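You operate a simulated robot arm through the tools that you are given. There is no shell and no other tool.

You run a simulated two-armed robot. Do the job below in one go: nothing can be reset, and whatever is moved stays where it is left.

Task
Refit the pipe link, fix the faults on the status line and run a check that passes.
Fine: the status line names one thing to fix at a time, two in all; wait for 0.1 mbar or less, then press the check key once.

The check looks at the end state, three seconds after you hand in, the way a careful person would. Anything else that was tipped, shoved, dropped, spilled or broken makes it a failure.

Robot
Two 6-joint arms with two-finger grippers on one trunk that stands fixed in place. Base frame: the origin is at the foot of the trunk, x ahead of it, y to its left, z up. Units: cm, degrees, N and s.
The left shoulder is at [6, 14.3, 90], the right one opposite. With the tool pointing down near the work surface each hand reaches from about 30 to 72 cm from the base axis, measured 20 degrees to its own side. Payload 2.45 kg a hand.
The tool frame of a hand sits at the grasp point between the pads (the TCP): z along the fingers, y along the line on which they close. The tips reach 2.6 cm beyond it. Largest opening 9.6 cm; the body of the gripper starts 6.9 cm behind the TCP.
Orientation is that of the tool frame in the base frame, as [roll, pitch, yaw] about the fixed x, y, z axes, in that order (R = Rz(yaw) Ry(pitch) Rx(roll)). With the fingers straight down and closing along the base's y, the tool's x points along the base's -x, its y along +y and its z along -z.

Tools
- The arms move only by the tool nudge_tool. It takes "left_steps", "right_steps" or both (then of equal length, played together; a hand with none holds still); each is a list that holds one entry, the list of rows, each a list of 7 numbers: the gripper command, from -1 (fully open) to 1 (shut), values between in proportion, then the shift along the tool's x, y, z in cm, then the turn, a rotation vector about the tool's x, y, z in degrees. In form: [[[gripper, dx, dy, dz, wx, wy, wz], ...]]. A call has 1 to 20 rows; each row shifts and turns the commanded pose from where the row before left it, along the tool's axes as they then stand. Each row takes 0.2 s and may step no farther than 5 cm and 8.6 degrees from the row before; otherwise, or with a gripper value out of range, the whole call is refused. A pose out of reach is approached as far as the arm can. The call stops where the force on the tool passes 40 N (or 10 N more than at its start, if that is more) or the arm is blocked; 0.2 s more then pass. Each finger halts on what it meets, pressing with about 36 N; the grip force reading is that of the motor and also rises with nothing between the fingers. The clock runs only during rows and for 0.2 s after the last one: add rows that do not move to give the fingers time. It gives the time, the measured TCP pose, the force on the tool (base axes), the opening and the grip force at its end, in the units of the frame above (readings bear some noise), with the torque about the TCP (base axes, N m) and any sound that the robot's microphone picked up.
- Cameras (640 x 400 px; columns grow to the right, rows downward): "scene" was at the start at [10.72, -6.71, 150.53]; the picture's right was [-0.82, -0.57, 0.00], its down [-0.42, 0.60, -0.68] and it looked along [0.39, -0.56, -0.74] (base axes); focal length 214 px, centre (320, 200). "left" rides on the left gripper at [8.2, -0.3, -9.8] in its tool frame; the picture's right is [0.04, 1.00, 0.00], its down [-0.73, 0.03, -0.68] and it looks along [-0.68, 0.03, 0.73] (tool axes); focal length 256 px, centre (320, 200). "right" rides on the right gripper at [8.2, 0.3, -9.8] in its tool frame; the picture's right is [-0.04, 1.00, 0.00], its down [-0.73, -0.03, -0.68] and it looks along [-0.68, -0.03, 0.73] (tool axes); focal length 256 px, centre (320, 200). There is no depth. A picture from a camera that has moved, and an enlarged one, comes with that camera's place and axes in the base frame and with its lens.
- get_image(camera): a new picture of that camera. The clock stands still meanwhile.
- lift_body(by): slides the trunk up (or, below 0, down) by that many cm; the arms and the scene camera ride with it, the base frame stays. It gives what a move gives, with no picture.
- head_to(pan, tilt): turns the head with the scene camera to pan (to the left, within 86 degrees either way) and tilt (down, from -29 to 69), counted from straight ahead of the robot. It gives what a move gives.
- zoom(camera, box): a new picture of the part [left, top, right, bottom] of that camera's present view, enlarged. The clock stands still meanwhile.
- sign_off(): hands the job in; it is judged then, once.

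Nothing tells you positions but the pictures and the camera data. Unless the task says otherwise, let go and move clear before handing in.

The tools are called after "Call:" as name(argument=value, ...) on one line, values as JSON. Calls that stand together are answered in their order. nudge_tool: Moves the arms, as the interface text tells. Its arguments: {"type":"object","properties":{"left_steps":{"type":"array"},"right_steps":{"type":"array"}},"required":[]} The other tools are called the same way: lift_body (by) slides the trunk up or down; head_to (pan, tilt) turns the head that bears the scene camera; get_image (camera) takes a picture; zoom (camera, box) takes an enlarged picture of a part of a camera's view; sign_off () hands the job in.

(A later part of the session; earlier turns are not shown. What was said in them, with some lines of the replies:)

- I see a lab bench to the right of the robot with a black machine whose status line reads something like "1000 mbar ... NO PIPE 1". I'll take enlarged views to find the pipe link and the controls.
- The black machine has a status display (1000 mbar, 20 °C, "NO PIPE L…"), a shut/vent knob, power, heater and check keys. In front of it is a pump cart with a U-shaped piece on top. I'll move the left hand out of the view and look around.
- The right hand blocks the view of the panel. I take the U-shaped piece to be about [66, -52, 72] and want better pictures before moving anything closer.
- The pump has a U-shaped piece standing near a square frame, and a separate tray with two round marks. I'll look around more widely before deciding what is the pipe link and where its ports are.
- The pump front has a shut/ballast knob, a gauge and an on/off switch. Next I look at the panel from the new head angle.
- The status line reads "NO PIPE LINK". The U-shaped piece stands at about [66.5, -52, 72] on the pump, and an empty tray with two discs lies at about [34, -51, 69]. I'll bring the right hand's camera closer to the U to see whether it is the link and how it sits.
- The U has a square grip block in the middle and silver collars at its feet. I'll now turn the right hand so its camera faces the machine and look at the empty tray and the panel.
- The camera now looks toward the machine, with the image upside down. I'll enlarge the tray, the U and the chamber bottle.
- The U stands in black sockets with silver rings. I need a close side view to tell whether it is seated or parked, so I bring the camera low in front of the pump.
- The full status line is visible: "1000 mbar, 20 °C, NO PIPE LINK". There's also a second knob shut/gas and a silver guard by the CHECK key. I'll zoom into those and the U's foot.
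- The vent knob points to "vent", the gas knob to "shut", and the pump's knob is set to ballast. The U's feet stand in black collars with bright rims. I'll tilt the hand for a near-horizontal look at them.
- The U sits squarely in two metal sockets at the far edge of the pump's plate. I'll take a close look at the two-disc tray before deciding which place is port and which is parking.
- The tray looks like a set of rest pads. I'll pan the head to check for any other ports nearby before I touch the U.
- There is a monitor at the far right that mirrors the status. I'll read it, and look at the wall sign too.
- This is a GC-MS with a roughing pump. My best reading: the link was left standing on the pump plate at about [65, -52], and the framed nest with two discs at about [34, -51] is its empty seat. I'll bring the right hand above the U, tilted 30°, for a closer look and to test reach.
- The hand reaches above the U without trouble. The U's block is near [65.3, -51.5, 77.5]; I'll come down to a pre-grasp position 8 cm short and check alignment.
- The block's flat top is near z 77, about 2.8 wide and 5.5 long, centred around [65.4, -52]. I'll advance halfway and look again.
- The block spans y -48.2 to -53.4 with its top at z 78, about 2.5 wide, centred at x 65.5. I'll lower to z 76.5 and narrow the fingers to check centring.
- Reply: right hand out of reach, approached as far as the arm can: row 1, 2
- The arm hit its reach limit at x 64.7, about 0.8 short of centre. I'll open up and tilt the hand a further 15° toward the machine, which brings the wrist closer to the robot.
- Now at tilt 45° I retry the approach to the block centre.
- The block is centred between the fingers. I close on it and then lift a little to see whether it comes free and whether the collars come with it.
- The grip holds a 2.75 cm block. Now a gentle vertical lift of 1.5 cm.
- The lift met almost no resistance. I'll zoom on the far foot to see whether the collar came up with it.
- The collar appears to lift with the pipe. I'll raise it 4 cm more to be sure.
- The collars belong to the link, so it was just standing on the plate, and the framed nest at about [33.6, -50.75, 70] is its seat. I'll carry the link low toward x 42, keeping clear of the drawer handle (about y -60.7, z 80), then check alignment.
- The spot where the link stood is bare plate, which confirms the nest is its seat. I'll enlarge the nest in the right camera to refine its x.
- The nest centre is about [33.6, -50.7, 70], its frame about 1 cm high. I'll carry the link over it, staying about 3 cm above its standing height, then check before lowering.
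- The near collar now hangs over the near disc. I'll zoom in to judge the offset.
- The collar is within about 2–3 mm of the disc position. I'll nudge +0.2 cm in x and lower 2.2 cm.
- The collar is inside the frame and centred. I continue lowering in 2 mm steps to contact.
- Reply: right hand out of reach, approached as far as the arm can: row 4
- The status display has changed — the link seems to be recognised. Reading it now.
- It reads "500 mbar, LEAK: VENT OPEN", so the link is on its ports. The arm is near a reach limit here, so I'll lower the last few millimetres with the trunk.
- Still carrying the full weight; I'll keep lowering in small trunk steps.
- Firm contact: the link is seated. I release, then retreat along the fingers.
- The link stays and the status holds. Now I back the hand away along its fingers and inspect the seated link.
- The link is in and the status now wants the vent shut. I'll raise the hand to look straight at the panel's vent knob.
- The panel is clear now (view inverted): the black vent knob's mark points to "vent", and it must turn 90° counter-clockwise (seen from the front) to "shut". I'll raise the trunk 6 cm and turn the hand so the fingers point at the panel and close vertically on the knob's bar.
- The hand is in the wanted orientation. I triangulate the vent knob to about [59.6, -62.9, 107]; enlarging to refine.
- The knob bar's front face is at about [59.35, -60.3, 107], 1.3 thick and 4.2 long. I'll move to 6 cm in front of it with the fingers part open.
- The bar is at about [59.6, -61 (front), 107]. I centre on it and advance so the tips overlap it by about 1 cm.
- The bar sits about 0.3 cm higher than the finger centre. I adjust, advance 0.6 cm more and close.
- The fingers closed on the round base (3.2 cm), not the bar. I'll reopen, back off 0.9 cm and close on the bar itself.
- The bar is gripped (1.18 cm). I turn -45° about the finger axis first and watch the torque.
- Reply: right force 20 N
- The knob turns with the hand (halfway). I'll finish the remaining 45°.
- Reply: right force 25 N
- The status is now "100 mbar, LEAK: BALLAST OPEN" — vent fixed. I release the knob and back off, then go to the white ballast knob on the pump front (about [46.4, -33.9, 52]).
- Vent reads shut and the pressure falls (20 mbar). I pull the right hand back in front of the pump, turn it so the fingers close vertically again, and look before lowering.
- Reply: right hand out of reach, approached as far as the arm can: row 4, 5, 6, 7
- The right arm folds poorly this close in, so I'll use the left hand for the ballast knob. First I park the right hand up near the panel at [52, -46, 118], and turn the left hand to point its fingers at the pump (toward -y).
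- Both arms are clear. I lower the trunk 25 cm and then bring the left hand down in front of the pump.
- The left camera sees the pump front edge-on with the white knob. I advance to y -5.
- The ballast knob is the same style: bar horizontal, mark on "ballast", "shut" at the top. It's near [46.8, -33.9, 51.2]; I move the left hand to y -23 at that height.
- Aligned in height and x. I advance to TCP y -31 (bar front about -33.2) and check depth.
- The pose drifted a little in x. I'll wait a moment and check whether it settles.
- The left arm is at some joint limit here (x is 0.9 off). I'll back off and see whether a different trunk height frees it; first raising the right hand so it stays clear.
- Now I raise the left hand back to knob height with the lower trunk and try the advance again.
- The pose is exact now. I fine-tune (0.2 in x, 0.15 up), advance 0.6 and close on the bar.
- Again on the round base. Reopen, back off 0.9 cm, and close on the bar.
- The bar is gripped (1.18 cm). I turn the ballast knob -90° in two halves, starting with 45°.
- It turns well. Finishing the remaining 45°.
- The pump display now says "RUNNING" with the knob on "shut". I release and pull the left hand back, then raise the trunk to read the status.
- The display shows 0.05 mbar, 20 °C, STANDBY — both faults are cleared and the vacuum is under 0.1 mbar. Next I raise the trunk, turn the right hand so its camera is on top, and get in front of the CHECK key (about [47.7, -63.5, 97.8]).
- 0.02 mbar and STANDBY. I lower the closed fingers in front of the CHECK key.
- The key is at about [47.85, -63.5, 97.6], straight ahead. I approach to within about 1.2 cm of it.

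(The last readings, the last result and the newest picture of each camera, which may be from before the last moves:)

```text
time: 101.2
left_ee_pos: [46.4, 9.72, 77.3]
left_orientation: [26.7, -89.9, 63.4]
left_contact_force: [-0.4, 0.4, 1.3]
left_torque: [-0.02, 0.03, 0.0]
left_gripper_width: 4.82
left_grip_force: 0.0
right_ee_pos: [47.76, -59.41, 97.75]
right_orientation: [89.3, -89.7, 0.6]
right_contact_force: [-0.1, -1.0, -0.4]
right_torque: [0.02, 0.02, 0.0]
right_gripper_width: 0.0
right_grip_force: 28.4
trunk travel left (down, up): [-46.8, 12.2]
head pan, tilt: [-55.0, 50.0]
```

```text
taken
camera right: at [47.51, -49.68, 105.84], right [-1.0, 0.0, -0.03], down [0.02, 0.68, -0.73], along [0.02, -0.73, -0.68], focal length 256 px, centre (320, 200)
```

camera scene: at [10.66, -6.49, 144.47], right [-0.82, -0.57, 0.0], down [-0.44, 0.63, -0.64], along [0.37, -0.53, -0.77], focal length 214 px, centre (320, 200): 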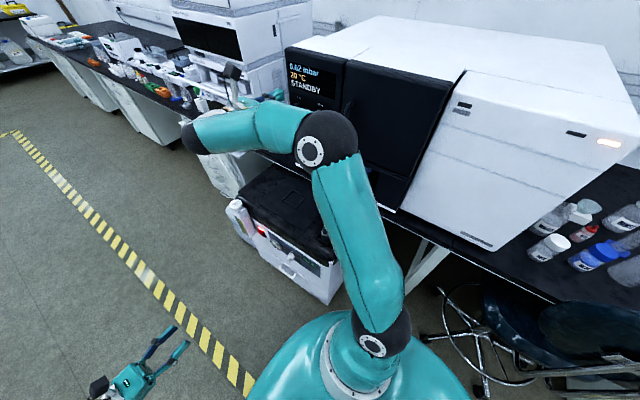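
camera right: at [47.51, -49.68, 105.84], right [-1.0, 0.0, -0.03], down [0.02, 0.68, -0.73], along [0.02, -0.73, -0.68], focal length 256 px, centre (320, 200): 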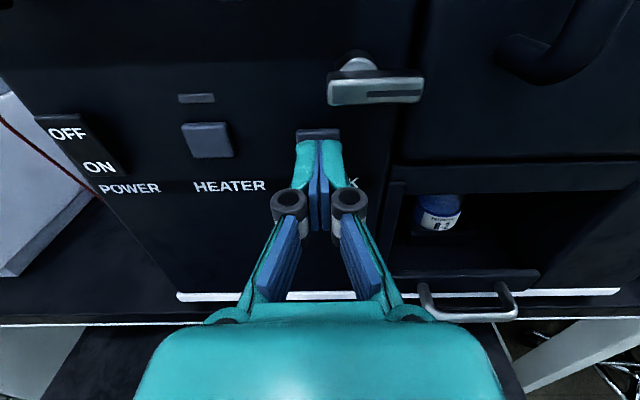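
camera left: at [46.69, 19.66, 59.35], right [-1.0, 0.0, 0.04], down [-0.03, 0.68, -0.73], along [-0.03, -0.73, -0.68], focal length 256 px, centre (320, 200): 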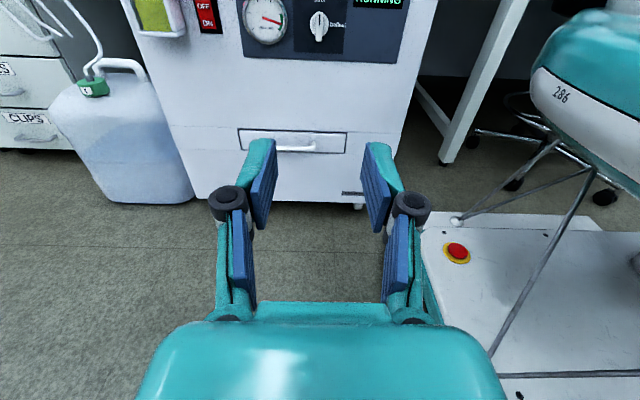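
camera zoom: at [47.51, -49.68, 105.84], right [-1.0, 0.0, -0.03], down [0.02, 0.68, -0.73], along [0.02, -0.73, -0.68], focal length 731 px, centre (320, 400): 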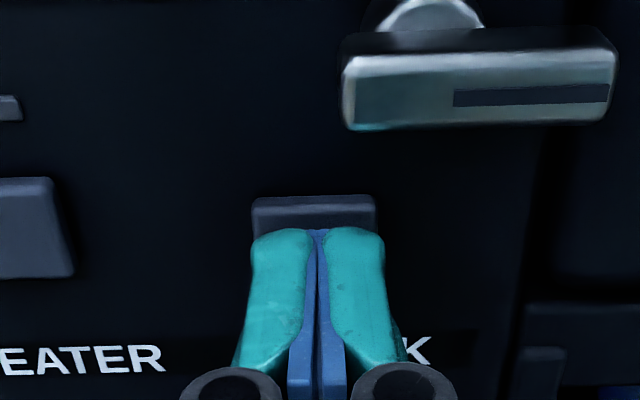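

Aligned with the key, latch well clear above. I press slowly in one continuous push.

Call:
nudge_tool(right_steps=[[[1, 0, 0, 0.3, 0, 0, 0], [1, 0, 0, 0.3, 0, 0, 0], [1, 0, 0, 0.2, 0, 0, 0], [1, 0, 0, 0.2, 0, 0, 0], [1, 0, 0, 0.2, 0, 0, 0], [1, 0, 0, 0.2, 0, 0, 0]]])

Call:
zoom(camera="right", box=[220, 60, 420, 200])

Call:
zoom(camera="scene", box=[270, 60, 370, 130])

```text
time: 102.6
left_ee_pos: [46.44, 9.73, 77.3]
left_orientation: [16.6, -89.8, 73.4]
left_contact_force: [0.4, -1.2, -0.9]
left_torque: [0.02, -0.02, -0.01]
left_gripper_width: 4.8
left_grip_force: 0.0
right_ee_pos: [47.8, -60.81, 97.73]
right_orientation: [83.4, -89.6, 6.7]
right_contact_force: [0.4, 2.1, 0.8]
right_torque: [0.02, 0.01, -0.01]
right_gripper_width: 0.59
right_grip_force: 28.6
trunk travel left (down, up): [-46.8, 12.2]
head pan, tilt: [-55.0, 50.0]
heard: click
```

```text
2.86 times, centred on (320, 130) of right
camera zoom: at [47.52, -51.01, 105.87], right [-1.0, 0.0, -0.03], down [0.02, 0.68, -0.73], along [0.02, -0.73, -0.68], focal length 731 px, centre (320, 400)
```

zoom: 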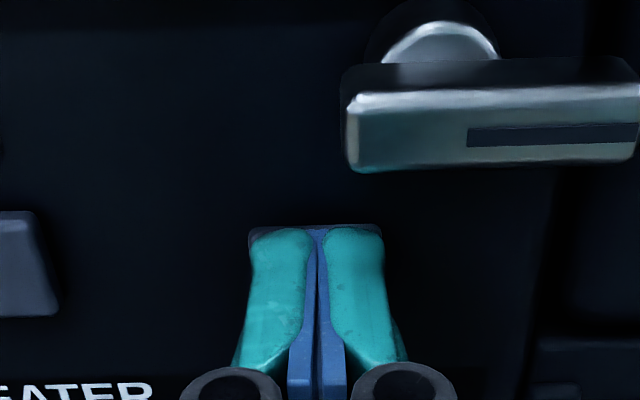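

```text
5.71 times, centred on (320, 95) of scene
camera zoom: at [10.65, -6.45, 144.47], right [-0.82, -0.57, 0.0], down [-0.44, 0.63, -0.64], along [0.37, -0.53, -0.77], focal length 1226 px, centre (320, 800)
```

zoom: 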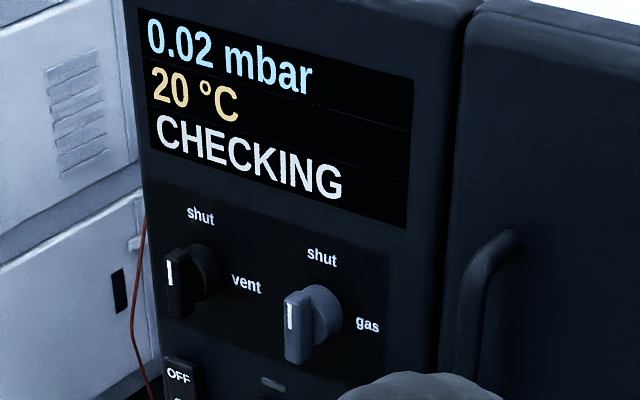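

A click, and the status reads CHECKING. I retreat straight back and wait for the result.

Call:
nudge_tool(right_steps=[[[1, 0, 0, -1, 0, 0, 0], [1, 0, 0, -3, 0, 0, 0], [1, 0, 0, -3, 0, 0, 0], [1, 0, 0, -3, 0, 0, 0], [1, 0, 0, -4, 0, 0, 0], [1, 0, 0, 0, 0, 0, 0], [1, 0, 0, 0, 0, 0, 0], [1, 0, 0, 0, 0, 0, 0], [1, 0, 0, 0, 0, 0, 0], [1, 0, 0, 0, 0, 0, 0], [1, 0, 0, 0, 0, 0, 0], [1, 0, 0, 0, 0, 0, 0], [1, 0, 0, 0, 0, 0, 0], [1, 0, 0, 0, 0, 0, 0], [1, 0, 0, 0, 0, 0, 0]]])

Call:
zoom(camera="scene", box=[270, 60, 370, 130])

Call:
get_image(camera="right")

```text
time: 105.8
left_ee_pos: [46.55, 9.8, 77.17]
left_orientation: [25.5, -89.9, 64.5]
left_contact_force: [0.5, 0.4, -0.8]
left_torque: [0.01, 0.03, 0.0]
left_gripper_width: 4.8
left_grip_force: 0.2
right_ee_pos: [47.82, -46.91, 97.93]
right_orientation: [87.4, -89.6, 2.7]
right_contact_force: [-0.2, -0.2, -0.3]
right_torque: [-0.01, 0.0, 0.03]
right_gripper_width: 0.0
right_grip_force: 28.1
trunk travel left (down, up): [-46.8, 12.2]
head pan, tilt: [-55.0, 50.0]
```

```text
5.71 times, centred on (320, 95) of scene
camera zoom: at [10.66, -6.49, 144.47], right [-0.82, -0.57, 0.0], down [-0.44, 0.63, -0.64], along [0.37, -0.53, -0.77], focal length 1226 px, centre (320, 800)
```

zoom: 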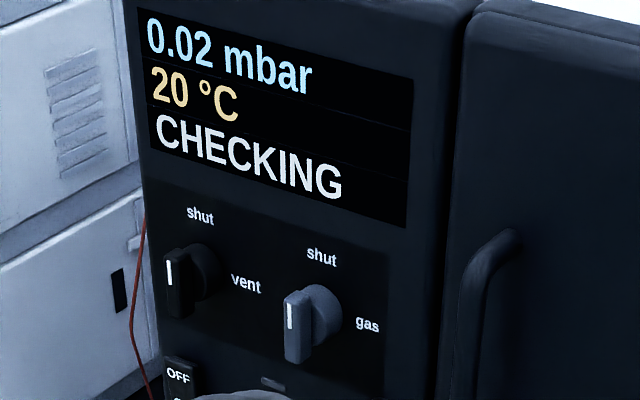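

```text
taken
camera right: at [47.55, -37.16, 105.97], right [-1.0, 0.0, -0.03], down [0.02, 0.68, -0.73], along [0.02, -0.73, -0.68], focal length 256 px, centre (320, 200)
```

right: 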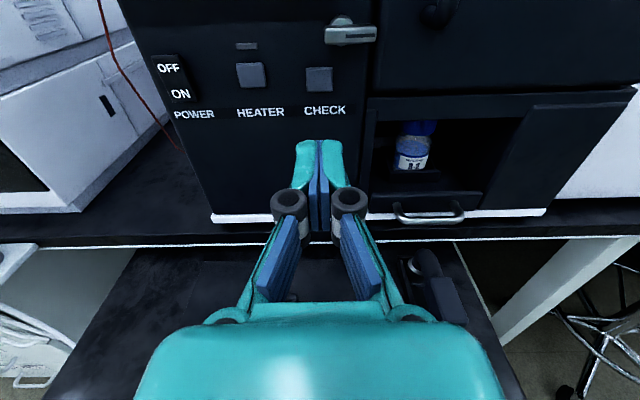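

Still CHECKING. I keep waiting without moving.

Call:
nudge_tool(right_steps=[[[1, 0, 0, 0, 0, 0, 0], [1, 0, 0, 0, 0, 0, 0], [1, 0, 0, 0, 0, 0, 0], [1, 0, 0, 0, 0, 0, 0], [1, 0, 0, 0, 0, 0, 0], [1, 0, 0, 0, 0, 0, 0], [1, 0, 0, 0, 0, 0, 0], [1, 0, 0, 0, 0, 0, 0], [1, 0, 0, 0, 0, 0, 0], [1, 0, 0, 0, 0, 0, 0], [1, 0, 0, 0, 0, 0, 0], [1, 0, 0, 0, 0, 0, 0], [1, 0, 0, 0, 0, 0, 0], [1, 0, 0, 0, 0, 0, 0], [1, 0, 0, 0, 0, 0, 0], [1, 0, 0, 0, 0, 0, 0], [1, 0, 0, 0, 0, 0, 0], [1, 0, 0, 0, 0, 0, 0], [1, 0, 0, 0, 0, 0, 0], [1, 0, 0, 0, 0, 0, 0]]])

Call:
zoom(camera="scene", box=[270, 60, 370, 130])

```text
time: 110.0
left_ee_pos: [46.39, 9.76, 77.28]
left_orientation: [26.0, -89.9, 64.0]
left_contact_force: [-0.8, 0.5, 0.3]
left_torque: [-0.03, 0.0, -0.02]
left_gripper_width: 4.8
left_grip_force: 0.0
right_ee_pos: [47.77, -46.94, 97.79]
right_orientation: [87.4, -89.6, 2.6]
right_contact_force: [0.4, 0.4, 0.3]
right_torque: [0.02, 0.02, 0.04]
right_gripper_width: 0.0
right_grip_force: 28.1
trunk travel left (down, up): [-46.8, 12.2]
head pan, tilt: [-55.0, 50.0]
```

```text
5.71 times, centred on (320, 95) of scene
camera zoom: at [10.66, -6.49, 144.47], right [-0.82, -0.57, 0.0], down [-0.44, 0.63, -0.64], along [0.37, -0.53, -0.77], focal length 1226 px, centre (320, 800)
```

zoom: 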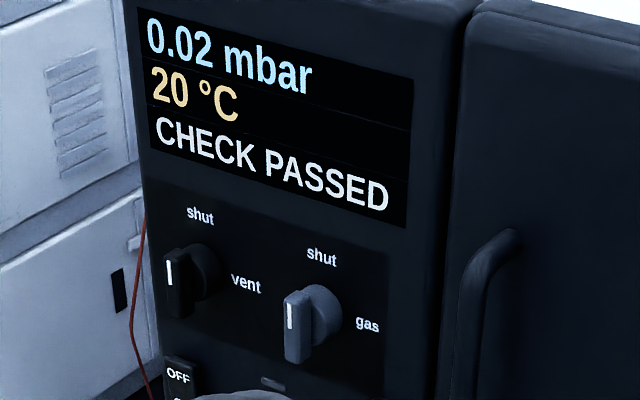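

CHECK PASSED at 0.02 mbar. I move the right hand up and clear, and verify the link sits flat in its nest.

Call:
nudge_tool(right_steps=[[[1, 4, 0, -2.5, 0, 0, 0], [1, 4, 0, -2.5, 0, 0, 0], [1, 4, 0, -2.5, 0, 0, 0], [1, 3, 0, 0, 0, 0, 0], [1, 0, 0, 0, 0, 0, 0]]])

Call:
get_image(camera="right")

Call:
zoom(camera="right", box=[380, 200, 580, 400])

Call:
get_image(camera="scene")

```text
time: 111.2
left_ee_pos: [46.41, 9.73, 77.36]
left_orientation: [31.5, -89.9, 58.5]
left_contact_force: [0.0, -0.7, -0.5]
left_torque: [-0.03, -0.02, -0.01]
left_gripper_width: 4.81
left_grip_force: 0.1
right_ee_pos: [47.77, -39.28, 112.57]
right_orientation: [88.1, -89.6, 1.8]
right_contact_force: [0.6, 0.7, 0.1]
right_torque: [0.02, -0.02, 0.01]
right_gripper_width: 0.0
right_grip_force: 28.7
trunk travel left (down, up): [-46.8, 12.2]
head pan, tilt: [-55.0, 50.0]
```

```text
taken
camera right: at [47.64, -29.46, 120.74], right [-1.0, 0.0, -0.03], down [0.02, 0.68, -0.73], along [0.02, -0.73, -0.68], focal length 256 px, centre (320, 200)
```

right: 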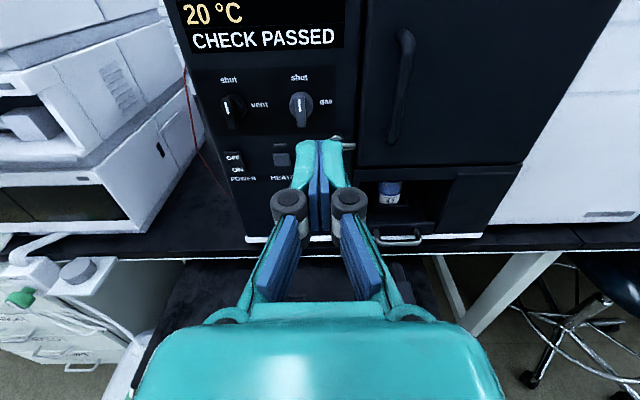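

```text
2.00 times, centred on (480, 300) of right
camera zoom: at [47.64, -29.46, 120.74], right [-1.0, 0.0, -0.03], down [0.02, 0.68, -0.73], along [0.02, -0.73, -0.68], focal length 512 px, centre (0, 0)
```

zoom: 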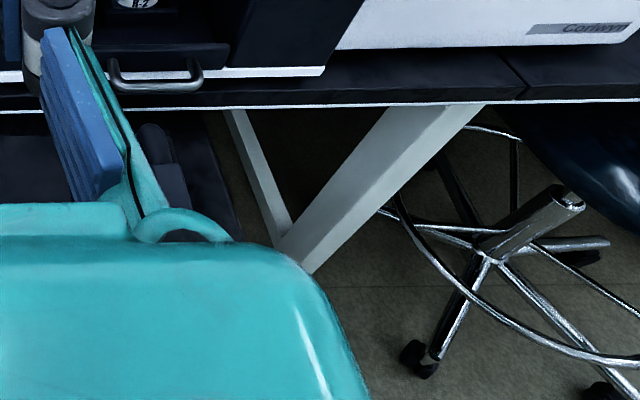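

```text
taken
camera scene: at [10.68, -6.5, 144.46], right [-0.82, -0.57, 0.0], down [-0.44, 0.63, -0.64], along [0.37, -0.53, -0.77], focal length 214 px, centre (320, 200)
```

scene: 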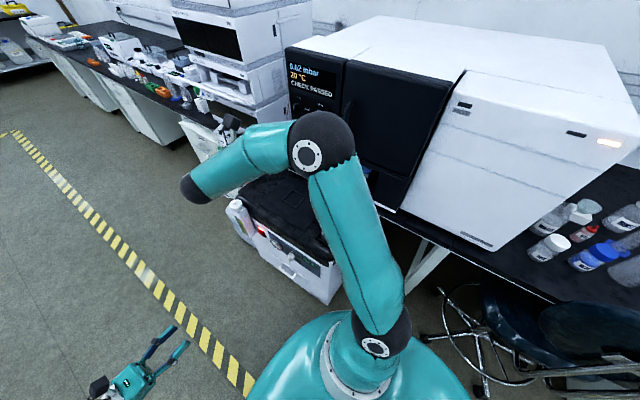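

The status holds at CHECK PASSED. One last look at the link from the side: I shift the hand 12 cm in +x.

Call:
nudge_tool(right_steps=[[[1, 0, -4, 0, 0, 0, 0], [1, 0, -4, 0, 0, 0, 0], [1, 0, -4, 0, 0, 0, 0], [1, 0, 0, 0, 0, 0, 0]]])

Call:
zoom(camera="right", box=[400, 200, 600, 400])

Call:
zoom(camera="scene", box=[270, 60, 370, 130])

```text
time: 112.2
left_ee_pos: [46.4, 9.72, 77.34]
left_orientation: [1.2, -89.9, 88.8]
left_contact_force: [-0.2, -0.5, -0.6]
left_torque: [0.01, 0.02, 0.02]
left_gripper_width: 4.78
left_grip_force: 0.0
right_ee_pos: [60.01, -39.39, 112.55]
right_orientation: [85.1, -89.6, 5.0]
right_contact_force: [0.3, 0.5, 0.0]
right_torque: [-0.02, -0.03, 0.03]
right_gripper_width: 0.0
right_grip_force: 28.3
trunk travel left (down, up): [-46.8, 12.2]
head pan, tilt: [-55.0, 50.0]
```

```text
2.00 times, centred on (500, 300) of right
camera zoom: at [59.82, -29.6, 120.68], right [-1.0, 0.0, -0.03], down [0.02, 0.68, -0.73], along [0.02, -0.73, -0.68], focal length 512 px, centre (-40, 0)
```

zoom: 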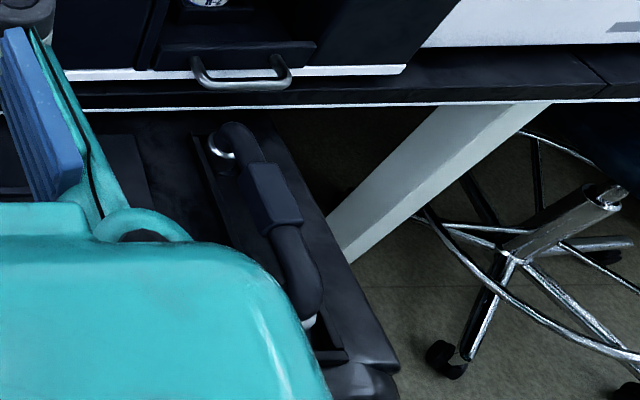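

```text
5.71 times, centred on (320, 95) of scene
camera zoom: at [10.58, -6.49, 144.48], right [-0.82, -0.57, 0.0], down [-0.44, 0.63, -0.64], along [0.37, -0.53, -0.77], focal length 1226 px, centre (320, 800)
```

zoom: 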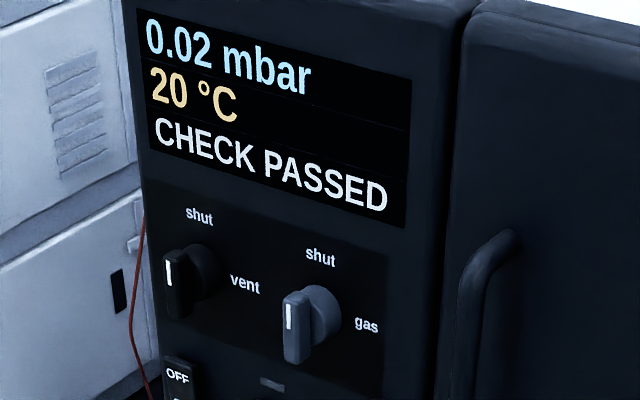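

The link sits in its nest, the vent and ballast knobs are on "shut", and the panel reads 0.02 mbar, CHECK PASSED. Both hands are empty and clear of everything, so I'm handing in.

Call:
sign_off()

```text
The job is handed in.
```

The job is done and handed in: the pipe link is back in its seat on the pump, and the panel read 0.02 mbar and CHECK PASSED just before I signed off.

- **Pipe link:** it was standing loose on the pump lid. I moved it to the framed seat with the two round ports, and "NO PIPE LINK" cleared.
- **First fault, vent open:** I turned the vent knob on the machine to "shut".
- **Second fault, ballast open:** I turned the ballast knob on the pump front to "shut". The pump display then changed to RUNNING.
- **Check:** the pressure was at 0.02 mbar when I pressed the check key, once. I heard the click, and it went from CHECKING to CHECK PASSED.

I saw nothing else tipped, shoved or spilled. Both hands were empty and clear when I handed in.
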